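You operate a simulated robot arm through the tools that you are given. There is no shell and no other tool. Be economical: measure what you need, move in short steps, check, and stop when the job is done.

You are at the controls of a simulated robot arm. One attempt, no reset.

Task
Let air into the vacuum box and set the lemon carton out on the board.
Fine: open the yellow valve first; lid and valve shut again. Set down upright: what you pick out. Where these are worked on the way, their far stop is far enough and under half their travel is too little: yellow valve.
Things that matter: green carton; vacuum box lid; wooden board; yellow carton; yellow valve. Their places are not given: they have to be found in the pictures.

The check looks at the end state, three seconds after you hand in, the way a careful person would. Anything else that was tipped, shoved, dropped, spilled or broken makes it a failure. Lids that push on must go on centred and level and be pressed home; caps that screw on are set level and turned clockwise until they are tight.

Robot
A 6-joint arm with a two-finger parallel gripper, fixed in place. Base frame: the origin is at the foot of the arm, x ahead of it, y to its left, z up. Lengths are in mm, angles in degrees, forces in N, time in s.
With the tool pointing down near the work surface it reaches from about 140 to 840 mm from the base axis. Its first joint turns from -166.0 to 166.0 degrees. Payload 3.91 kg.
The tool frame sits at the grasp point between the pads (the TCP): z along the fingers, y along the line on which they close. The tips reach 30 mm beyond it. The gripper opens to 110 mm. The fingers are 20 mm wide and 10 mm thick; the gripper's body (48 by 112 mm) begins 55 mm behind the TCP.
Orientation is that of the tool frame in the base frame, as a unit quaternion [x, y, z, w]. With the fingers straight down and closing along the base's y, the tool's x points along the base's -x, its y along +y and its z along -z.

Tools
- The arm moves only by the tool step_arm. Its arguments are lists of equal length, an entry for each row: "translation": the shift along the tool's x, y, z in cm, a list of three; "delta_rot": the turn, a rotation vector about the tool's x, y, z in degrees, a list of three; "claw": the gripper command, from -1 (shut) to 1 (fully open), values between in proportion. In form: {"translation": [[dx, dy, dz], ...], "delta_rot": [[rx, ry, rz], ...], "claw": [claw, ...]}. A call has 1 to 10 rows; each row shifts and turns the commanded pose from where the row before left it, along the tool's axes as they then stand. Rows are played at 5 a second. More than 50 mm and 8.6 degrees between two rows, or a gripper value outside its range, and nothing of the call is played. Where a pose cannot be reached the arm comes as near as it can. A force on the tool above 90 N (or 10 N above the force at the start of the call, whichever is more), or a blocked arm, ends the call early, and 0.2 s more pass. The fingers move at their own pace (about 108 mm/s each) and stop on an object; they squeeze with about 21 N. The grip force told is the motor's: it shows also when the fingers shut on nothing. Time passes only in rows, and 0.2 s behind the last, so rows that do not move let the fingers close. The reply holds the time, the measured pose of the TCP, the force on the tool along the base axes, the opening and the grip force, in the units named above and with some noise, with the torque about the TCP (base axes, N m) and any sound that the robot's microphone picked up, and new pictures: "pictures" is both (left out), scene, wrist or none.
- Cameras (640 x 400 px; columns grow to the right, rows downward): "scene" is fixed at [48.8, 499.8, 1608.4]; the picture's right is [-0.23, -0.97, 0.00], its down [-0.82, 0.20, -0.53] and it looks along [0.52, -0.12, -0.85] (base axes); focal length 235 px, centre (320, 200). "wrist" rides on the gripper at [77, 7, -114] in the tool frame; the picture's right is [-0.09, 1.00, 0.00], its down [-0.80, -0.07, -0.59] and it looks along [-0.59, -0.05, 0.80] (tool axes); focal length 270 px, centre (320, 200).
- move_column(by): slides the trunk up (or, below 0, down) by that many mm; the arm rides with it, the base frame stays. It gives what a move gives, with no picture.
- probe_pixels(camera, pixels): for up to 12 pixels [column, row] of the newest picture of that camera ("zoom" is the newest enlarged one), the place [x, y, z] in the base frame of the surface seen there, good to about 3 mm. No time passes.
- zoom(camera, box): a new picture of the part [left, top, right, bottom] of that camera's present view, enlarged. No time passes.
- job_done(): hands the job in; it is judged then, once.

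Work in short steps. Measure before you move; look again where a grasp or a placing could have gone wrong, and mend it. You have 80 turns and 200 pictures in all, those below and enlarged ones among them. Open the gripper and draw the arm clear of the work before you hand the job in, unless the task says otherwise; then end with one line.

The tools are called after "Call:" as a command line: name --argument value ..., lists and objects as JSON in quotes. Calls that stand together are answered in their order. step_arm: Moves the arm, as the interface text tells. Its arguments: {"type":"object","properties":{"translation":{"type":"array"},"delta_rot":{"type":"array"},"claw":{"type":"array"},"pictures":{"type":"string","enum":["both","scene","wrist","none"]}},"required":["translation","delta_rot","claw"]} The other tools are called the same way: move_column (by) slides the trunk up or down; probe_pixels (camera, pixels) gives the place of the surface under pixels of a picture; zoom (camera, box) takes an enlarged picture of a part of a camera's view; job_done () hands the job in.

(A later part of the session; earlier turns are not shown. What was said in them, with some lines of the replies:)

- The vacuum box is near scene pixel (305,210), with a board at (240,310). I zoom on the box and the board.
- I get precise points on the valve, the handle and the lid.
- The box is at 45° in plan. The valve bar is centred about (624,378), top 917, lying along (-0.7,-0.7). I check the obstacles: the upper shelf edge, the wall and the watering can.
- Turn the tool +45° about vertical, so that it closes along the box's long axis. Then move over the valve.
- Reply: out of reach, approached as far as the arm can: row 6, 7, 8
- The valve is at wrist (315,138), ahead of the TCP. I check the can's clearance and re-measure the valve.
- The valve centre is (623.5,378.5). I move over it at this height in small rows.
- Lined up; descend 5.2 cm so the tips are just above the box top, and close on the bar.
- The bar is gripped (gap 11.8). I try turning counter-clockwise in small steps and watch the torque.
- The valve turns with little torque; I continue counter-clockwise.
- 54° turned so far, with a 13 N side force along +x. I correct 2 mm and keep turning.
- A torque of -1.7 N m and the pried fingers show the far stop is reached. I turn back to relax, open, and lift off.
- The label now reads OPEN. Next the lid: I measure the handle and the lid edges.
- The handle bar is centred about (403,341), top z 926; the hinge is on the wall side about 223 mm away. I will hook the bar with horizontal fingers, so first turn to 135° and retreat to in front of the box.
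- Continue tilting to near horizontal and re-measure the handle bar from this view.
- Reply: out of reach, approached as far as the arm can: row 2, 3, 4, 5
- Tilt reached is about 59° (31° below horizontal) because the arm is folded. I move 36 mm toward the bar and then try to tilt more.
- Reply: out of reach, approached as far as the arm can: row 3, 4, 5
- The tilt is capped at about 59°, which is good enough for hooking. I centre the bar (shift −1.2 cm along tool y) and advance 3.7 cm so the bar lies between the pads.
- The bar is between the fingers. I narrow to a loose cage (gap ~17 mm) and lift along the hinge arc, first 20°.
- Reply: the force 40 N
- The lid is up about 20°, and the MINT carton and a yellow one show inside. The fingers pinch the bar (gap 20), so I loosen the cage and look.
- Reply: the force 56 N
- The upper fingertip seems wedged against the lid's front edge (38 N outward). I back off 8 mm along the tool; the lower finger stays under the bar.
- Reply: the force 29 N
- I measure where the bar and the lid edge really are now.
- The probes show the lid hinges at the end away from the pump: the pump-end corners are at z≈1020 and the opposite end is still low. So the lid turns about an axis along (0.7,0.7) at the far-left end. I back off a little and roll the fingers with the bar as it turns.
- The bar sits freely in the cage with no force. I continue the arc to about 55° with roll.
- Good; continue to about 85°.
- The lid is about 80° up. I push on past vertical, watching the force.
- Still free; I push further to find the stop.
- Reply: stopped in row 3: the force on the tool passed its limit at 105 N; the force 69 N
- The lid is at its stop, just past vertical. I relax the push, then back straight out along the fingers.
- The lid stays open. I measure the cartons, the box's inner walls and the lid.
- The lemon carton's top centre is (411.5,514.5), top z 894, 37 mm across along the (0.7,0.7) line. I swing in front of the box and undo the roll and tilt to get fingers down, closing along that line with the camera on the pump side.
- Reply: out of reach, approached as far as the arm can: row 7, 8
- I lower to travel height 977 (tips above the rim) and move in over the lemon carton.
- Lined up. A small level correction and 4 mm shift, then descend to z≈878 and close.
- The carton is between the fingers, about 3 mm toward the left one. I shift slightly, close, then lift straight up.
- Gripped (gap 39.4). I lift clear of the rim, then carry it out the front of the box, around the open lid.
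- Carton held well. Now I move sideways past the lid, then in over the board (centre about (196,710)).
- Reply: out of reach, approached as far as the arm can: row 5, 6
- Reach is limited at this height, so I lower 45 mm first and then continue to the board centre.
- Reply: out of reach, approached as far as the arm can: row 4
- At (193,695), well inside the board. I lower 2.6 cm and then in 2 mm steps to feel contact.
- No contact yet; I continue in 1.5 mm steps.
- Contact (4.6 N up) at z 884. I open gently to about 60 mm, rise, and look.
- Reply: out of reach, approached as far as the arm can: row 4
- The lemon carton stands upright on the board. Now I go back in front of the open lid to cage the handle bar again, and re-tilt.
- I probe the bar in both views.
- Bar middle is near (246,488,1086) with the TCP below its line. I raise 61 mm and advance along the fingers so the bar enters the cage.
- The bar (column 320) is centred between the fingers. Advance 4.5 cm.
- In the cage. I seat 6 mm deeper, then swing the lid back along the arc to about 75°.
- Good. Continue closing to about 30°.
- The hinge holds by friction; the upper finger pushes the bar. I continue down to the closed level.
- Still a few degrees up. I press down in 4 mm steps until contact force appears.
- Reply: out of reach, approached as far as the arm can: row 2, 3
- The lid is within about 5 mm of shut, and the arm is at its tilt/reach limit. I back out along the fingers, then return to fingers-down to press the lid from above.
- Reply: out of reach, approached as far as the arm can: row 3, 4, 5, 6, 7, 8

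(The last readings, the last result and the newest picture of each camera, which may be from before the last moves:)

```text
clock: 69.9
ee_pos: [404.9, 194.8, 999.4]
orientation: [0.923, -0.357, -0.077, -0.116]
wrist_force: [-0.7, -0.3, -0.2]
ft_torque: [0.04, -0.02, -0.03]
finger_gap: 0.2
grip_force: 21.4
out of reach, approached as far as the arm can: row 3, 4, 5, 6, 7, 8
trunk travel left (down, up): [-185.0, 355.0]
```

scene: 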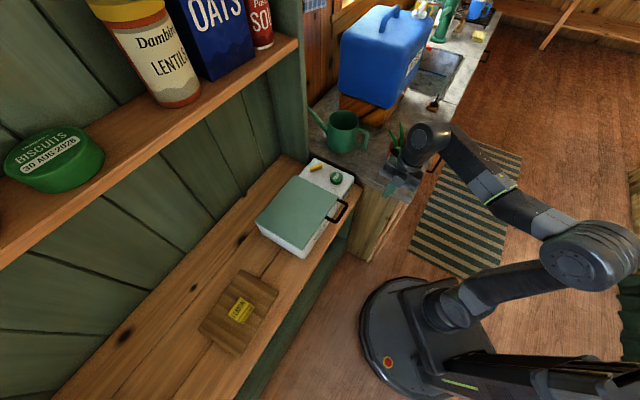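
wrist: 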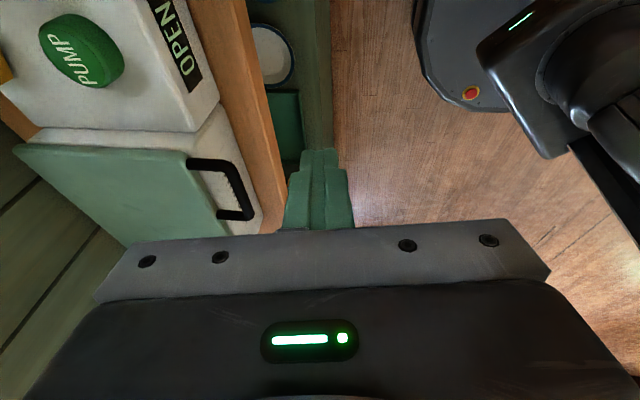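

The arm ended off to the side near the plant pot, in a strained configuration. I check the plant before moving.

Call:
zoom --camera "scene" --box '[340, 90, 480, 210]'

Call:
probe_pixels --camera "scene" --pixels '[[430, 145], [400, 170], [395, 140], [410, 165], [440, 130]]'

```text
3.33 times, centred on (410, 150) of scene
```

zoom: 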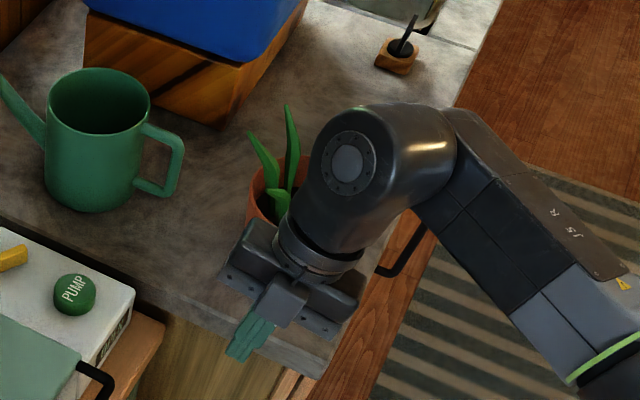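

```text
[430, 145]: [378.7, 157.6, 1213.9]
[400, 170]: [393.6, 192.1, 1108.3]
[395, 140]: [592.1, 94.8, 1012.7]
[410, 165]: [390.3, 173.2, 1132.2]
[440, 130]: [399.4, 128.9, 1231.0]
```

The plant is 150 mm clear. I level the tool in small rows, then move over the lid's pump end.

Call:
step_arm --translation '[[0, 0, 0], [0, 0, 0], [0, 0, 0], [0, 0, 0]]' --delta_rot '[[-2.97, 4.4, 0.9], [-2.97, 4.4, 0.9], [-2.97, 4.4, 0.9], [0, 0, 0]]' --claw '[-1, -1, -1, -1]' --pictures "none"

```text
clock: 70.9
ee_pos: [405.5, 195.5, 998.8]
orientation: [0.919, -0.369, -0.077, -0.116]
wrist_force: [0.3, -0.6, -1.2]
ft_torque: [-0.01, 0.01, -0.04]
finger_gap: 0.2
grip_force: 20.7
out of reach, approached as far as the arm can: row 1, 2, 3
trunk travel left (down, up): [-185.0, 355.0]
```

A joint limit holds the tilt here, so I move outward first with the present orientation, then level.

Call:
step_arm --translation '[[-1.21, -4.2, 0.97], [-1.21, -4.2, 0.97], [-1.21, -4.2, 0.97], [-1.21, -4.2, 0.97], [-1.21, -4.2, 0.97], [0, 0, 0], [0, 0, 0], [0, 0, 0]]' --delta_rot '[[0, 0, 0], [0, 0, 0], [0, 0, 0], [0, 0, 0], [0, 0, 0], [-2.97, 4.4, 0.9], [-2.97, 4.4, 0.9], [-2.97, 4.4, 0.9]]' --claw '[-1, -1, -1, -1, -1, -1, -1, -1]'

```text
clock: 72.7
ee_pos: [504.9, 395.9, 997.8]
orientation: [0.918, -0.369, -0.083, -0.12]
wrist_force: [0.2, -0.3, -0.7]
ft_torque: [-0.04, -0.01, 0.03]
finger_gap: 0.0
grip_force: 21.5
out of reach, approached as far as the arm can: row 6, 7, 8
trunk travel left (down, up): [-185.0, 355.0]
```

scene: 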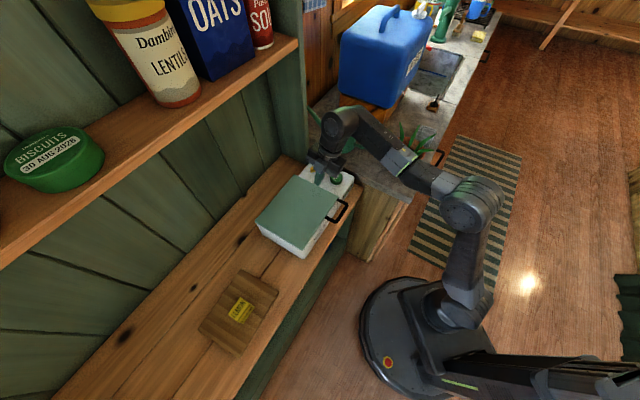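
wrist: 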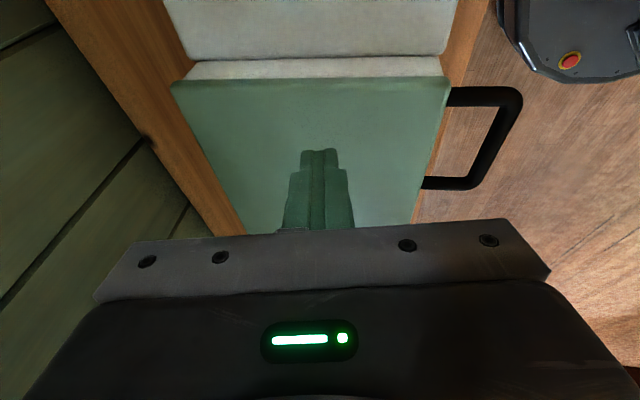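

The orientation stays about 16° tilted, but that's fine for pressing. The fingertips are over the lid near the pump end at (503,404); I press straight down.

Call:
step_arm --translation '[[0.45, 0.31, 1.92], [0.34, 0.23, 1.44], [0.09, 0.06, 0.38], [0.09, 0.06, 0.38], [0.05, 0.03, 0.19], [0, 0, 0]]' --delta_rot '[[0, 0, 0], [0, 0, 0], [0, 0, 0], [0, 0, 0], [0, 0, 0], [0, 0, 0]]' --claw '[-1, -1, -1, -1, -1, -1]' --pictures "none"

```text
clock: 74.1
ee_pos: [504.9, 395.8, 957.6]
orientation: [0.918, -0.368, -0.082, -0.126]
wrist_force: [9.4, 4.3, 37.1]
ft_torque: [-0.01, -0.26, 0.02]
finger_gap: 0.0
grip_force: 20.5
trunk travel left (down, up): [-185.0, 355.0]
```

37 N: the lid is pressed home. I lift off and check the lid level, then try to level the tool at more height.

Call:
step_arm --translation '[[-0.45, -0.31, -1.92], [-0.68, -0.46, -2.9], [-0.68, -0.46, -2.9], [0, 0, 0], [0, 0, 0]]' --delta_rot '[[0, 0, 0], [0, 0, 0], [0, 0, 0], [0, 4.4, 0], [0, 4.4, 0]]' --claw '[-1, -1, -1, -1, -1]' --pictures "none"

Call:
zoom --camera "scene" --box '[250, 125, 382, 265]'

Call:
probe_pixels --camera "scene" --pixels '[[336, 197], [326, 222], [280, 217], [290, 190], [270, 220], [310, 165]]'

```text
clock: 75.3
ee_pos: [505.9, 395.4, 1033.3]
orientation: [0.918, -0.369, -0.082, -0.121]
wrist_force: [-0.4, -0.5, 0.3]
ft_torque: [-0.02, -0.02, -0.01]
finger_gap: 0.0
grip_force: 21.8
out of reach, approached as far as the arm can: row 4, 5
trunk travel left (down, up): [-185.0, 355.0]
```

```text
2.86 times, centred on (316, 195) of scene
```

zoom: 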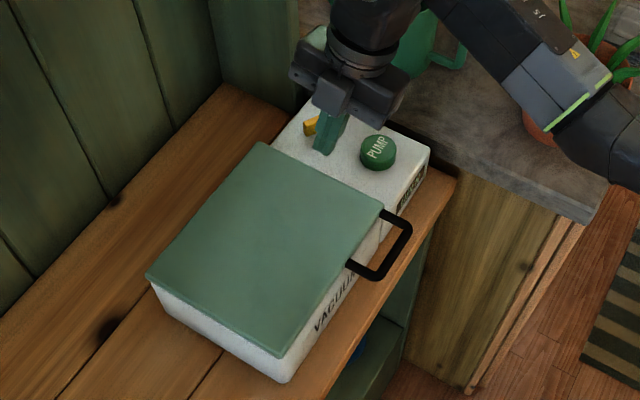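

```text
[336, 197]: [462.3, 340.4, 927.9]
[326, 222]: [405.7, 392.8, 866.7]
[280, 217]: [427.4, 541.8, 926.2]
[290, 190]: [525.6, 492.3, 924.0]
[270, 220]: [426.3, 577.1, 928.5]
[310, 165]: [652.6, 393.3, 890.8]
```

The lid is flat (z 924–928). Now I need the valve: unroll the tool by +24° toward the bar's direction, which may also free the wrist.

Call:
step_arm --translation '[[0, 0, 0], [0, 0, 0], [0, 0, 0], [0, 0, 0], [0, 0, 0], [0, 0, 0]]' --delta_rot '[[0, 0, 8], [0, 0, 8], [0, 0, 8], [0, 4, 0], [0, 4, 0], [-4, 0, 0]]' --claw '[-0.3, -0.3, -0.3, -0.3, -0.3, -0.3]' --pictures "none"

```text
clock: 76.7
ee_pos: [505.1, 393.9, 1032.5]
orientation: [0.824, -0.547, -0.125, -0.073]
wrist_force: [-0.8, -0.4, -0.2]
ft_torque: [0.03, 0.0, -0.02]
finger_gap: 38.5
grip_force: 0.0
out of reach, approached as far as the arm can: row 4, 5
trunk travel left (down, up): [-185.0, 355.0]
```

The lean of about 16° remains (a wrist joint limit), but it runs along the valve bar, so I can still straddle the bar and roll. I move above the valve and look.

Call:
step_arm --translation '[[2.55, -3.48, 0.75], [2.55, -3.48, 0.75], [2.55, -3.48, 0.75], [0, 0, 0]]' --delta_rot '[[0, 0, 0], [0, 0, 0], [0, 0, 0], [0, 0, 0]]' --claw '[-0.4, -0.4, -0.4, -0.4]'

Call:
zoom --camera "scene" --box '[280, 120, 380, 200]'

```text
clock: 77.7
ee_pos: [623.6, 370.8, 983.0]
orientation: [0.824, -0.547, -0.126, -0.073]
wrist_force: [-0.7, -0.9, -0.3]
ft_torque: [0.01, -0.01, -0.01]
finger_gap: 33.0
grip_force: 0.0
out of reach, approached as far as the arm can: row 3
trunk travel left (down, up): [-185.0, 355.0]
```

scene: 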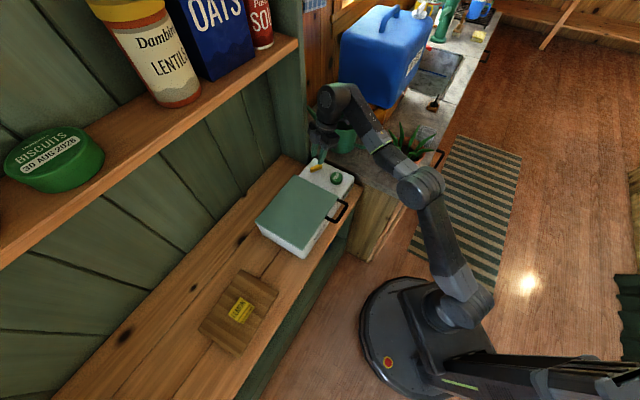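
wrist: 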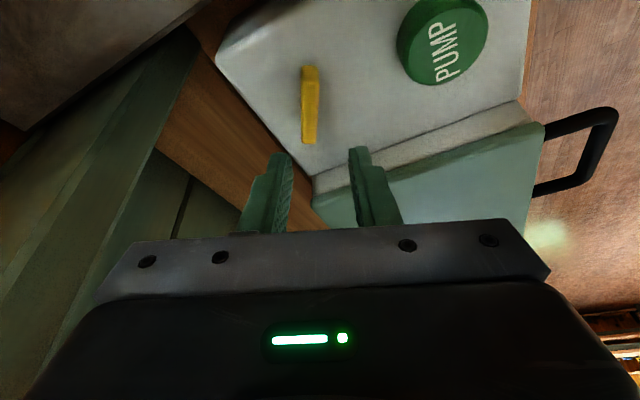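

```text
5.00 times, centred on (330, 160) of scene
```

zoom: 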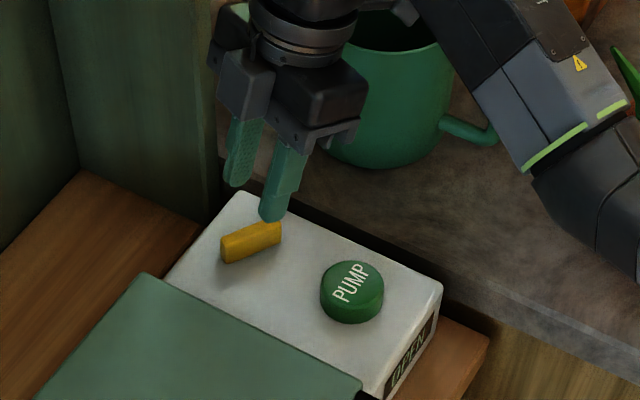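

The bar lies parallel to the pads. I measure it from here.

Call:
probe_pixels --camera "wrist" --pixels '[[309, 68], [309, 105], [309, 140], [303, 105], [316, 105]]'

Call:
probe_pixels --camera "scene" --pixels '[[343, 130], [360, 140], [322, 140], [330, 128]]'

```text
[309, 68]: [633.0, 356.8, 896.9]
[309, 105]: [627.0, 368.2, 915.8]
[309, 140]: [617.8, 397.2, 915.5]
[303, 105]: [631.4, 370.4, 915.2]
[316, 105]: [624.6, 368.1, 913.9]
```

```text
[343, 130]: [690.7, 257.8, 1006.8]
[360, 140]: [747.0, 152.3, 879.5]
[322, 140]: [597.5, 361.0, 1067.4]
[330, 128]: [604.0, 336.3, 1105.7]
```

Straddling now would put the camera close to the watering can, so instead I'll push the bar's wall-side end (617,397) clockwise with closed fingertips. I shift to its −x side, and roll to 45° up high.

Call:
step_arm --translation '[[-1.4, 1.17, 0.44], [-1.4, 1.17, 0.44], [0, 0, 0], [0, 0, 0], [0, 0, 0], [0, 0, 0], [0, 0, 0], [0, 0, 0], [0, 0, 0], [0, 0, 0]]' --delta_rot '[[0, 0, 0], [0, 0, 0], [0, 0, 8.3], [0, 0, 8.3], [0, 0, 8.3], [0, 0, 8.3], [0, 0, 8.3], [0, 0, 8.3], [0, 0, 8.3], [0, 0, 8.3]]' --claw '[-1, -1, -1, -1, -1, -1, -1, -1, -1, -1]'

```text
clock: 79.9
ee_pos: [590.3, 388.5, 985.9]
orientation: [-0.389, 0.91, 0.144, -0.009]
wrist_force: [0.1, 0.5, 1.1]
ft_torque: [-0.01, -0.01, 0.01]
finger_gap: 0.2
grip_force: 21.2
trunk travel left (down, up): [-185.0, 355.0]
```

scene: 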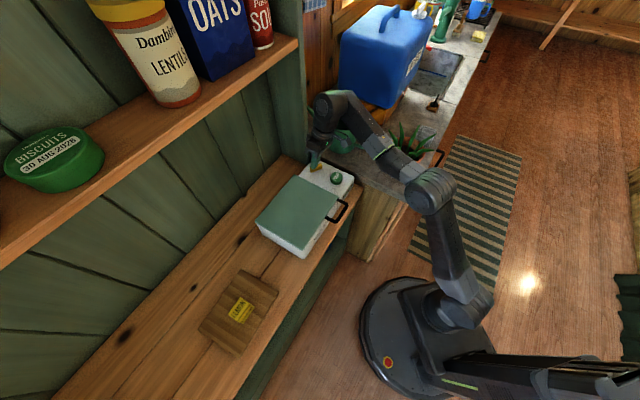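
wrist: 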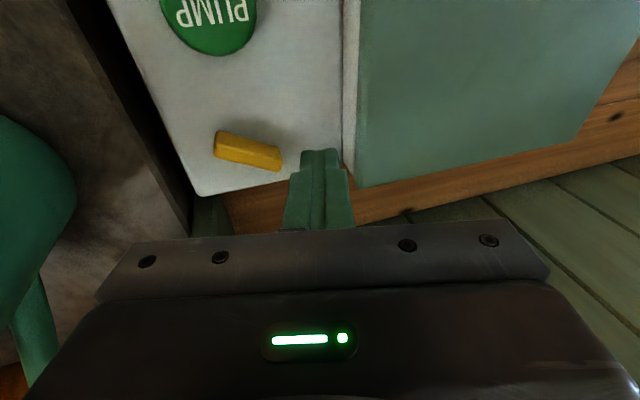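

Tips now sit on the −x side of the bar. I descend vertically 59 mm so the tips are about 9 mm above the box top.

Call:
step_arm --translation '[[0.19, -0.53, 1.89], [0.19, -0.53, 1.89], [0.19, -0.53, 1.89], [0, 0, 0]]' --delta_rot '[[0, 0, 0], [0, 0, 0], [0, 0, 0], [0, 0, 0]]' --claw '[-1, -1, -1, -1]' --pictures "wrist"

Call:
zoom --camera "scene" --box '[280, 120, 380, 200]'

```text
clock: 80.9
ee_pos: [589.2, 389.1, 923.9]
orientation: [-0.391, 0.909, 0.143, -0.009]
wrist_force: [0.2, -0.7, -0.2]
ft_torque: [-0.02, -0.02, 0.0]
finger_gap: 0.0
grip_force: 21.1
trunk travel left (down, up): [-185.0, 355.0]
```

wrist: 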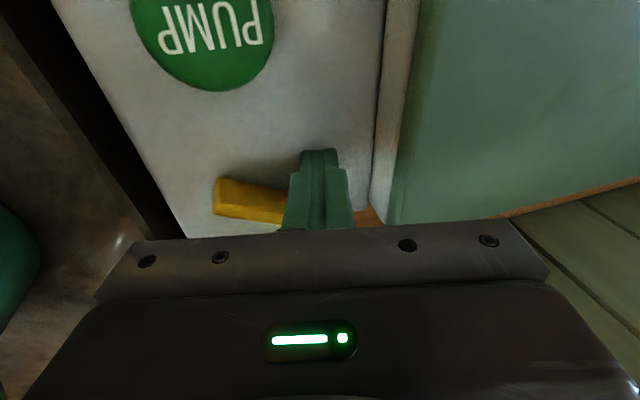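

```text
5.00 times, centred on (330, 160) of scene
```

zoom: 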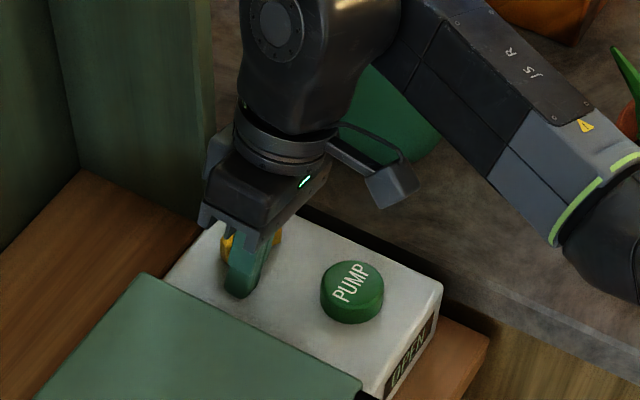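

Now push +x (35 mm, slightly +y) to swing the bar end clockwise.

Call:
step_arm --translation '[[-0.5, -0.33, -0.04], [-0.5, -0.33, -0.04], [-0.5, -0.33, -0.04], [-0.5, -0.33, -0.04], [-0.5, -0.33, -0.04], [-0.5, -0.33, -0.04], [0, 0, 0]]' --delta_rot '[[0, 0, 0], [0, 0, 0], [0, 0, 0], [0, 0, 0], [0, 0, 0], [0, 0, 0], [0, 0, 0]]' --claw '[-1, -1, -1, -1, -1, -1, -1]' --pictures "wrist"

Call:
zoom --camera "scene" --box '[280, 120, 380, 200]'

```text
clock: 82.5
ee_pos: [624.6, 397.0, 923.7]
orientation: [-0.39, 0.909, 0.145, -0.008]
wrist_force: [-0.3, -0.4, -0.1]
ft_torque: [0.01, 0.02, -0.04]
finger_gap: 0.1
grip_force: 21.1
trunk travel left (down, up): [-185.0, 355.0]
```

wrist: 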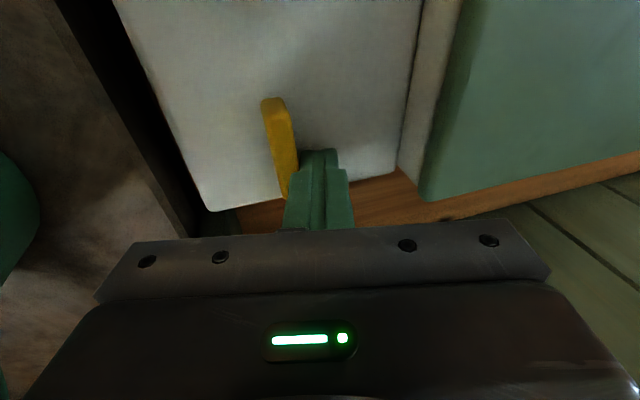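

```text
5.00 times, centred on (330, 160) of scene
```

zoom: 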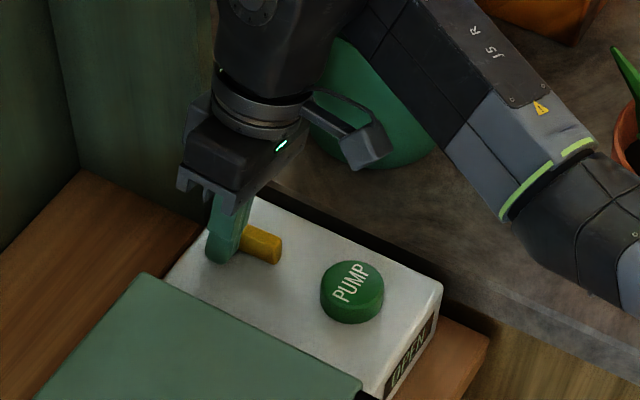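

The bar is nearly back, but the label still says OPEN. I push 10 mm more toward (0.73,−0.68) in 2 mm steps.

Call:
step_arm --translation '[[0, -0.2, -0.053], [0, -0.2, -0.053], [0, -0.2, -0.053], [0, -0.2, -0.053], [0, -0.2, -0.053], [0, 0, 0]]' --delta_rot '[[0, 0, 0], [0, 0, 0], [0, 0, 0], [0, 0, 0], [0, 0, 0], [0, 0, 0]]' --claw '[-1, -1, -1, -1, -1, -1]' --pictures "wrist"

Call:
zoom --camera "scene" --box '[280, 120, 380, 200]'

```text
clock: 83.9
ee_pos: [625.5, 397.5, 925.9]
orientation: [-0.394, 0.908, 0.144, -0.01]
wrist_force: [-47.4, 31.1, -11.6]
ft_torque: [0.43, 0.51, -0.54]
finger_gap: 0.1
grip_force: 20.6
trunk travel left (down, up): [-185.0, 355.0]
```

wrist: 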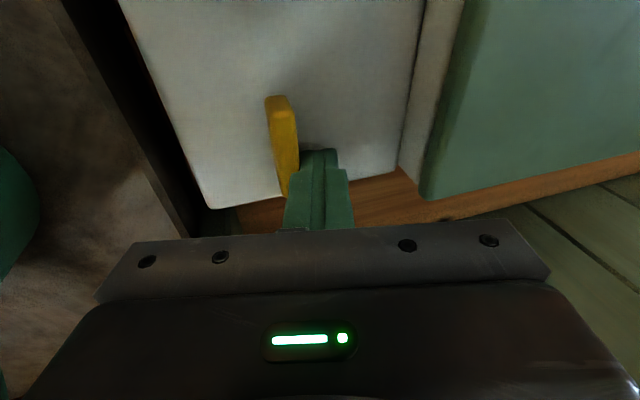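

```text
5.00 times, centred on (330, 160) of scene
```

zoom: 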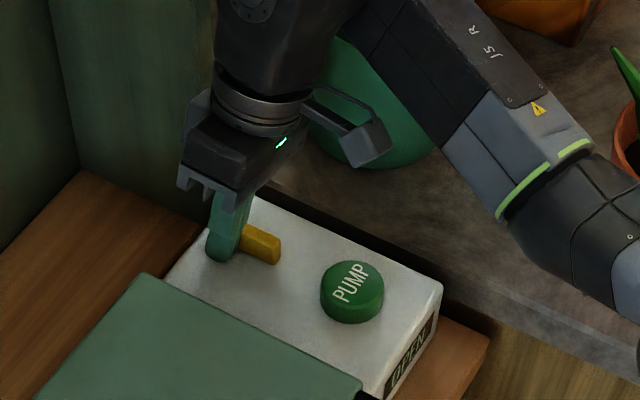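

57 N with no motion: the valve is back against its original stop, with the same slope as at the start. I back off, lift, and retreat.

Call:
step_arm --translation '[[0, 0.9, 0.24], [0, 0.9, 0.24], [-0.26, 0.72, -2.57], [-0.26, 0.72, -2.57], [-0.26, 0.72, -2.57], [4.5, 0.43, -0.33], [4.5, 0.43, -0.33], [4.5, 0.43, -0.33], [4.5, 0.43, -0.33]]' --delta_rot '[[0, 0, 0], [0, 0, 0], [0, 0, 0], [0, 0, 0], [0, 0, 0], [0, 0, 0], [0, 0, 0], [0, 0, 0], [0, 0, 0]]' --claw '[-1, -1, -1, -1, -1, -0.5, 0, 0.3, 0.5]'

Call:
zoom --camera "scene" --box '[240, 130, 380, 270]'

Call:
zoom --camera "scene" --box '[290, 145, 370, 195]'

```text
clock: 85.9
ee_pos: [482.6, 282.7, 969.8]
orientation: [-0.391, 0.909, 0.145, -0.007]
wrist_force: [0.6, 0.1, -0.1]
ft_torque: [-0.01, 0.02, 0.02]
finger_gap: 82.7
grip_force: 0.1
out of reach, approached as far as the arm can: row 4, 5
trunk travel left (down, up): [-185.0, 355.0]
```

scene: 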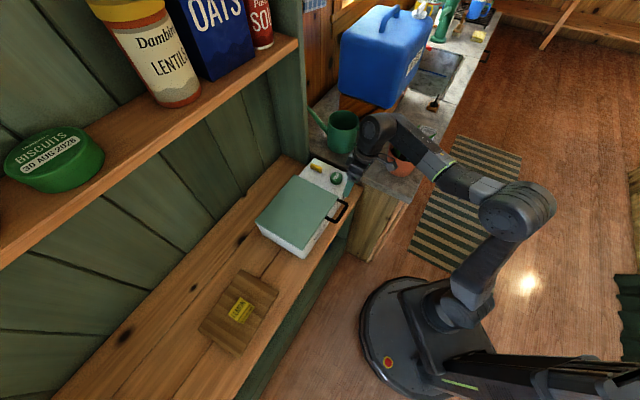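
wrist: 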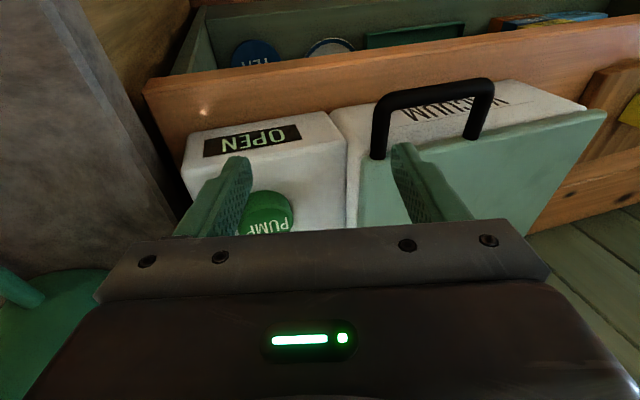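

```text
2.86 times, centred on (310, 200) of scene
```

zoom: 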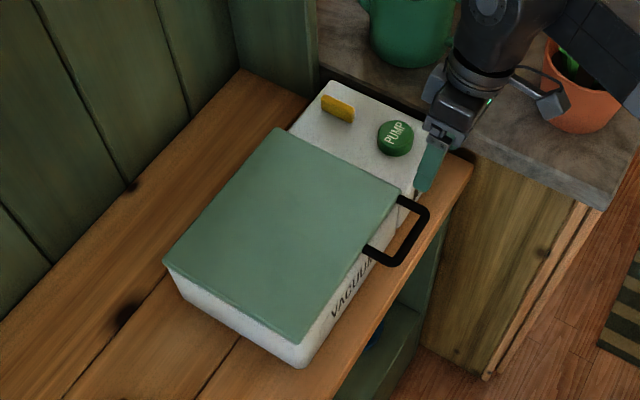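

```text
8.00 times, centred on (330, 170) of scene
```

zoom: 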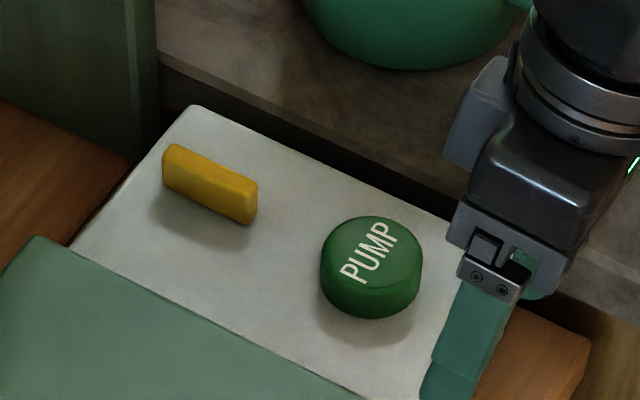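

Valve and lid match their starting look. I raise the trunk and draw the arm further back.

Call:
move_column --by 100

Call:
step_arm --translation '[[4, 0.38, -0.3], [4, 0.38, -0.3], [4, 0.38, -0.3]]' --delta_rot '[[0, 0, 0], [0, 0, 0], [0, 0, 0]]' --claw '[0.5, 0.5, 0.5]' --pictures "scene"

Call:
zoom --camera "scene" --box '[190, 140, 420, 360]'

Call:
probe_pixels --camera "scene" --pixels '[[335, 197], [325, 245], [300, 200], [264, 222], [295, 182], [239, 308]]'

```text
clock: 87.2
ee_pos: [482.3, 283.7, 1070.3]
orientation: [-0.391, 0.909, 0.145, -0.009]
wrist_force: [-0.1, 0.4, -0.6]
ft_torque: [0.03, -0.03, 0.0]
finger_gap: 82.2
grip_force: 0.0
trunk travel left (down, up): [-285.0, 255.0]
```

```text
clock: 88.0
ee_pos: [391.7, 202.6, 1070.1]
orientation: [-0.39, 0.909, 0.144, -0.009]
wrist_force: [0.8, -0.2, 0.3]
ft_torque: [0.0, 0.0, 0.0]
finger_gap: 82.5
grip_force: 0.0
trunk travel left (down, up): [-285.0, 255.0]
```

scene: 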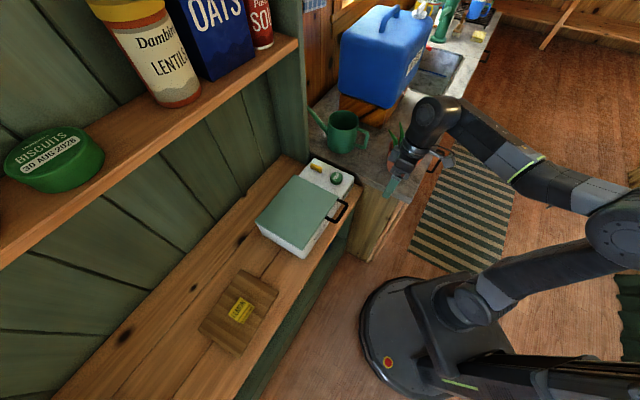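

```text
1.82 times, centred on (305, 250) of scene
```

zoom: 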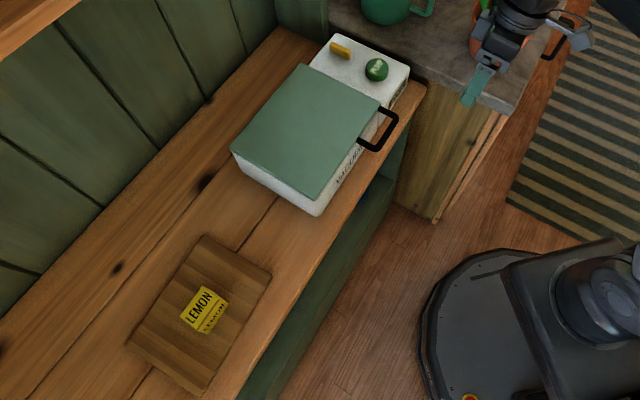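

```text
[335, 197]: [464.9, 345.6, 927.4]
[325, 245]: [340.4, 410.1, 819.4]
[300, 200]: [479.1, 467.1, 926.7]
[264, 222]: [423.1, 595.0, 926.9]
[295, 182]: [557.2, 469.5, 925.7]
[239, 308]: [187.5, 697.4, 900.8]
```

The lid is level (z 926–927), the valve is back at its stop, and the lemon carton is upright on the board. The arm is clear and the gripper open, so I hand in.

Call:
job_done

```text
The job is handed in.
```

I opened the yellow valve first to let air in, then set the lemon carton upright on the board. The lid and valve are shut again, and the arm is clear with the gripper open. The box label still reads OPEN because I did not press the pump.
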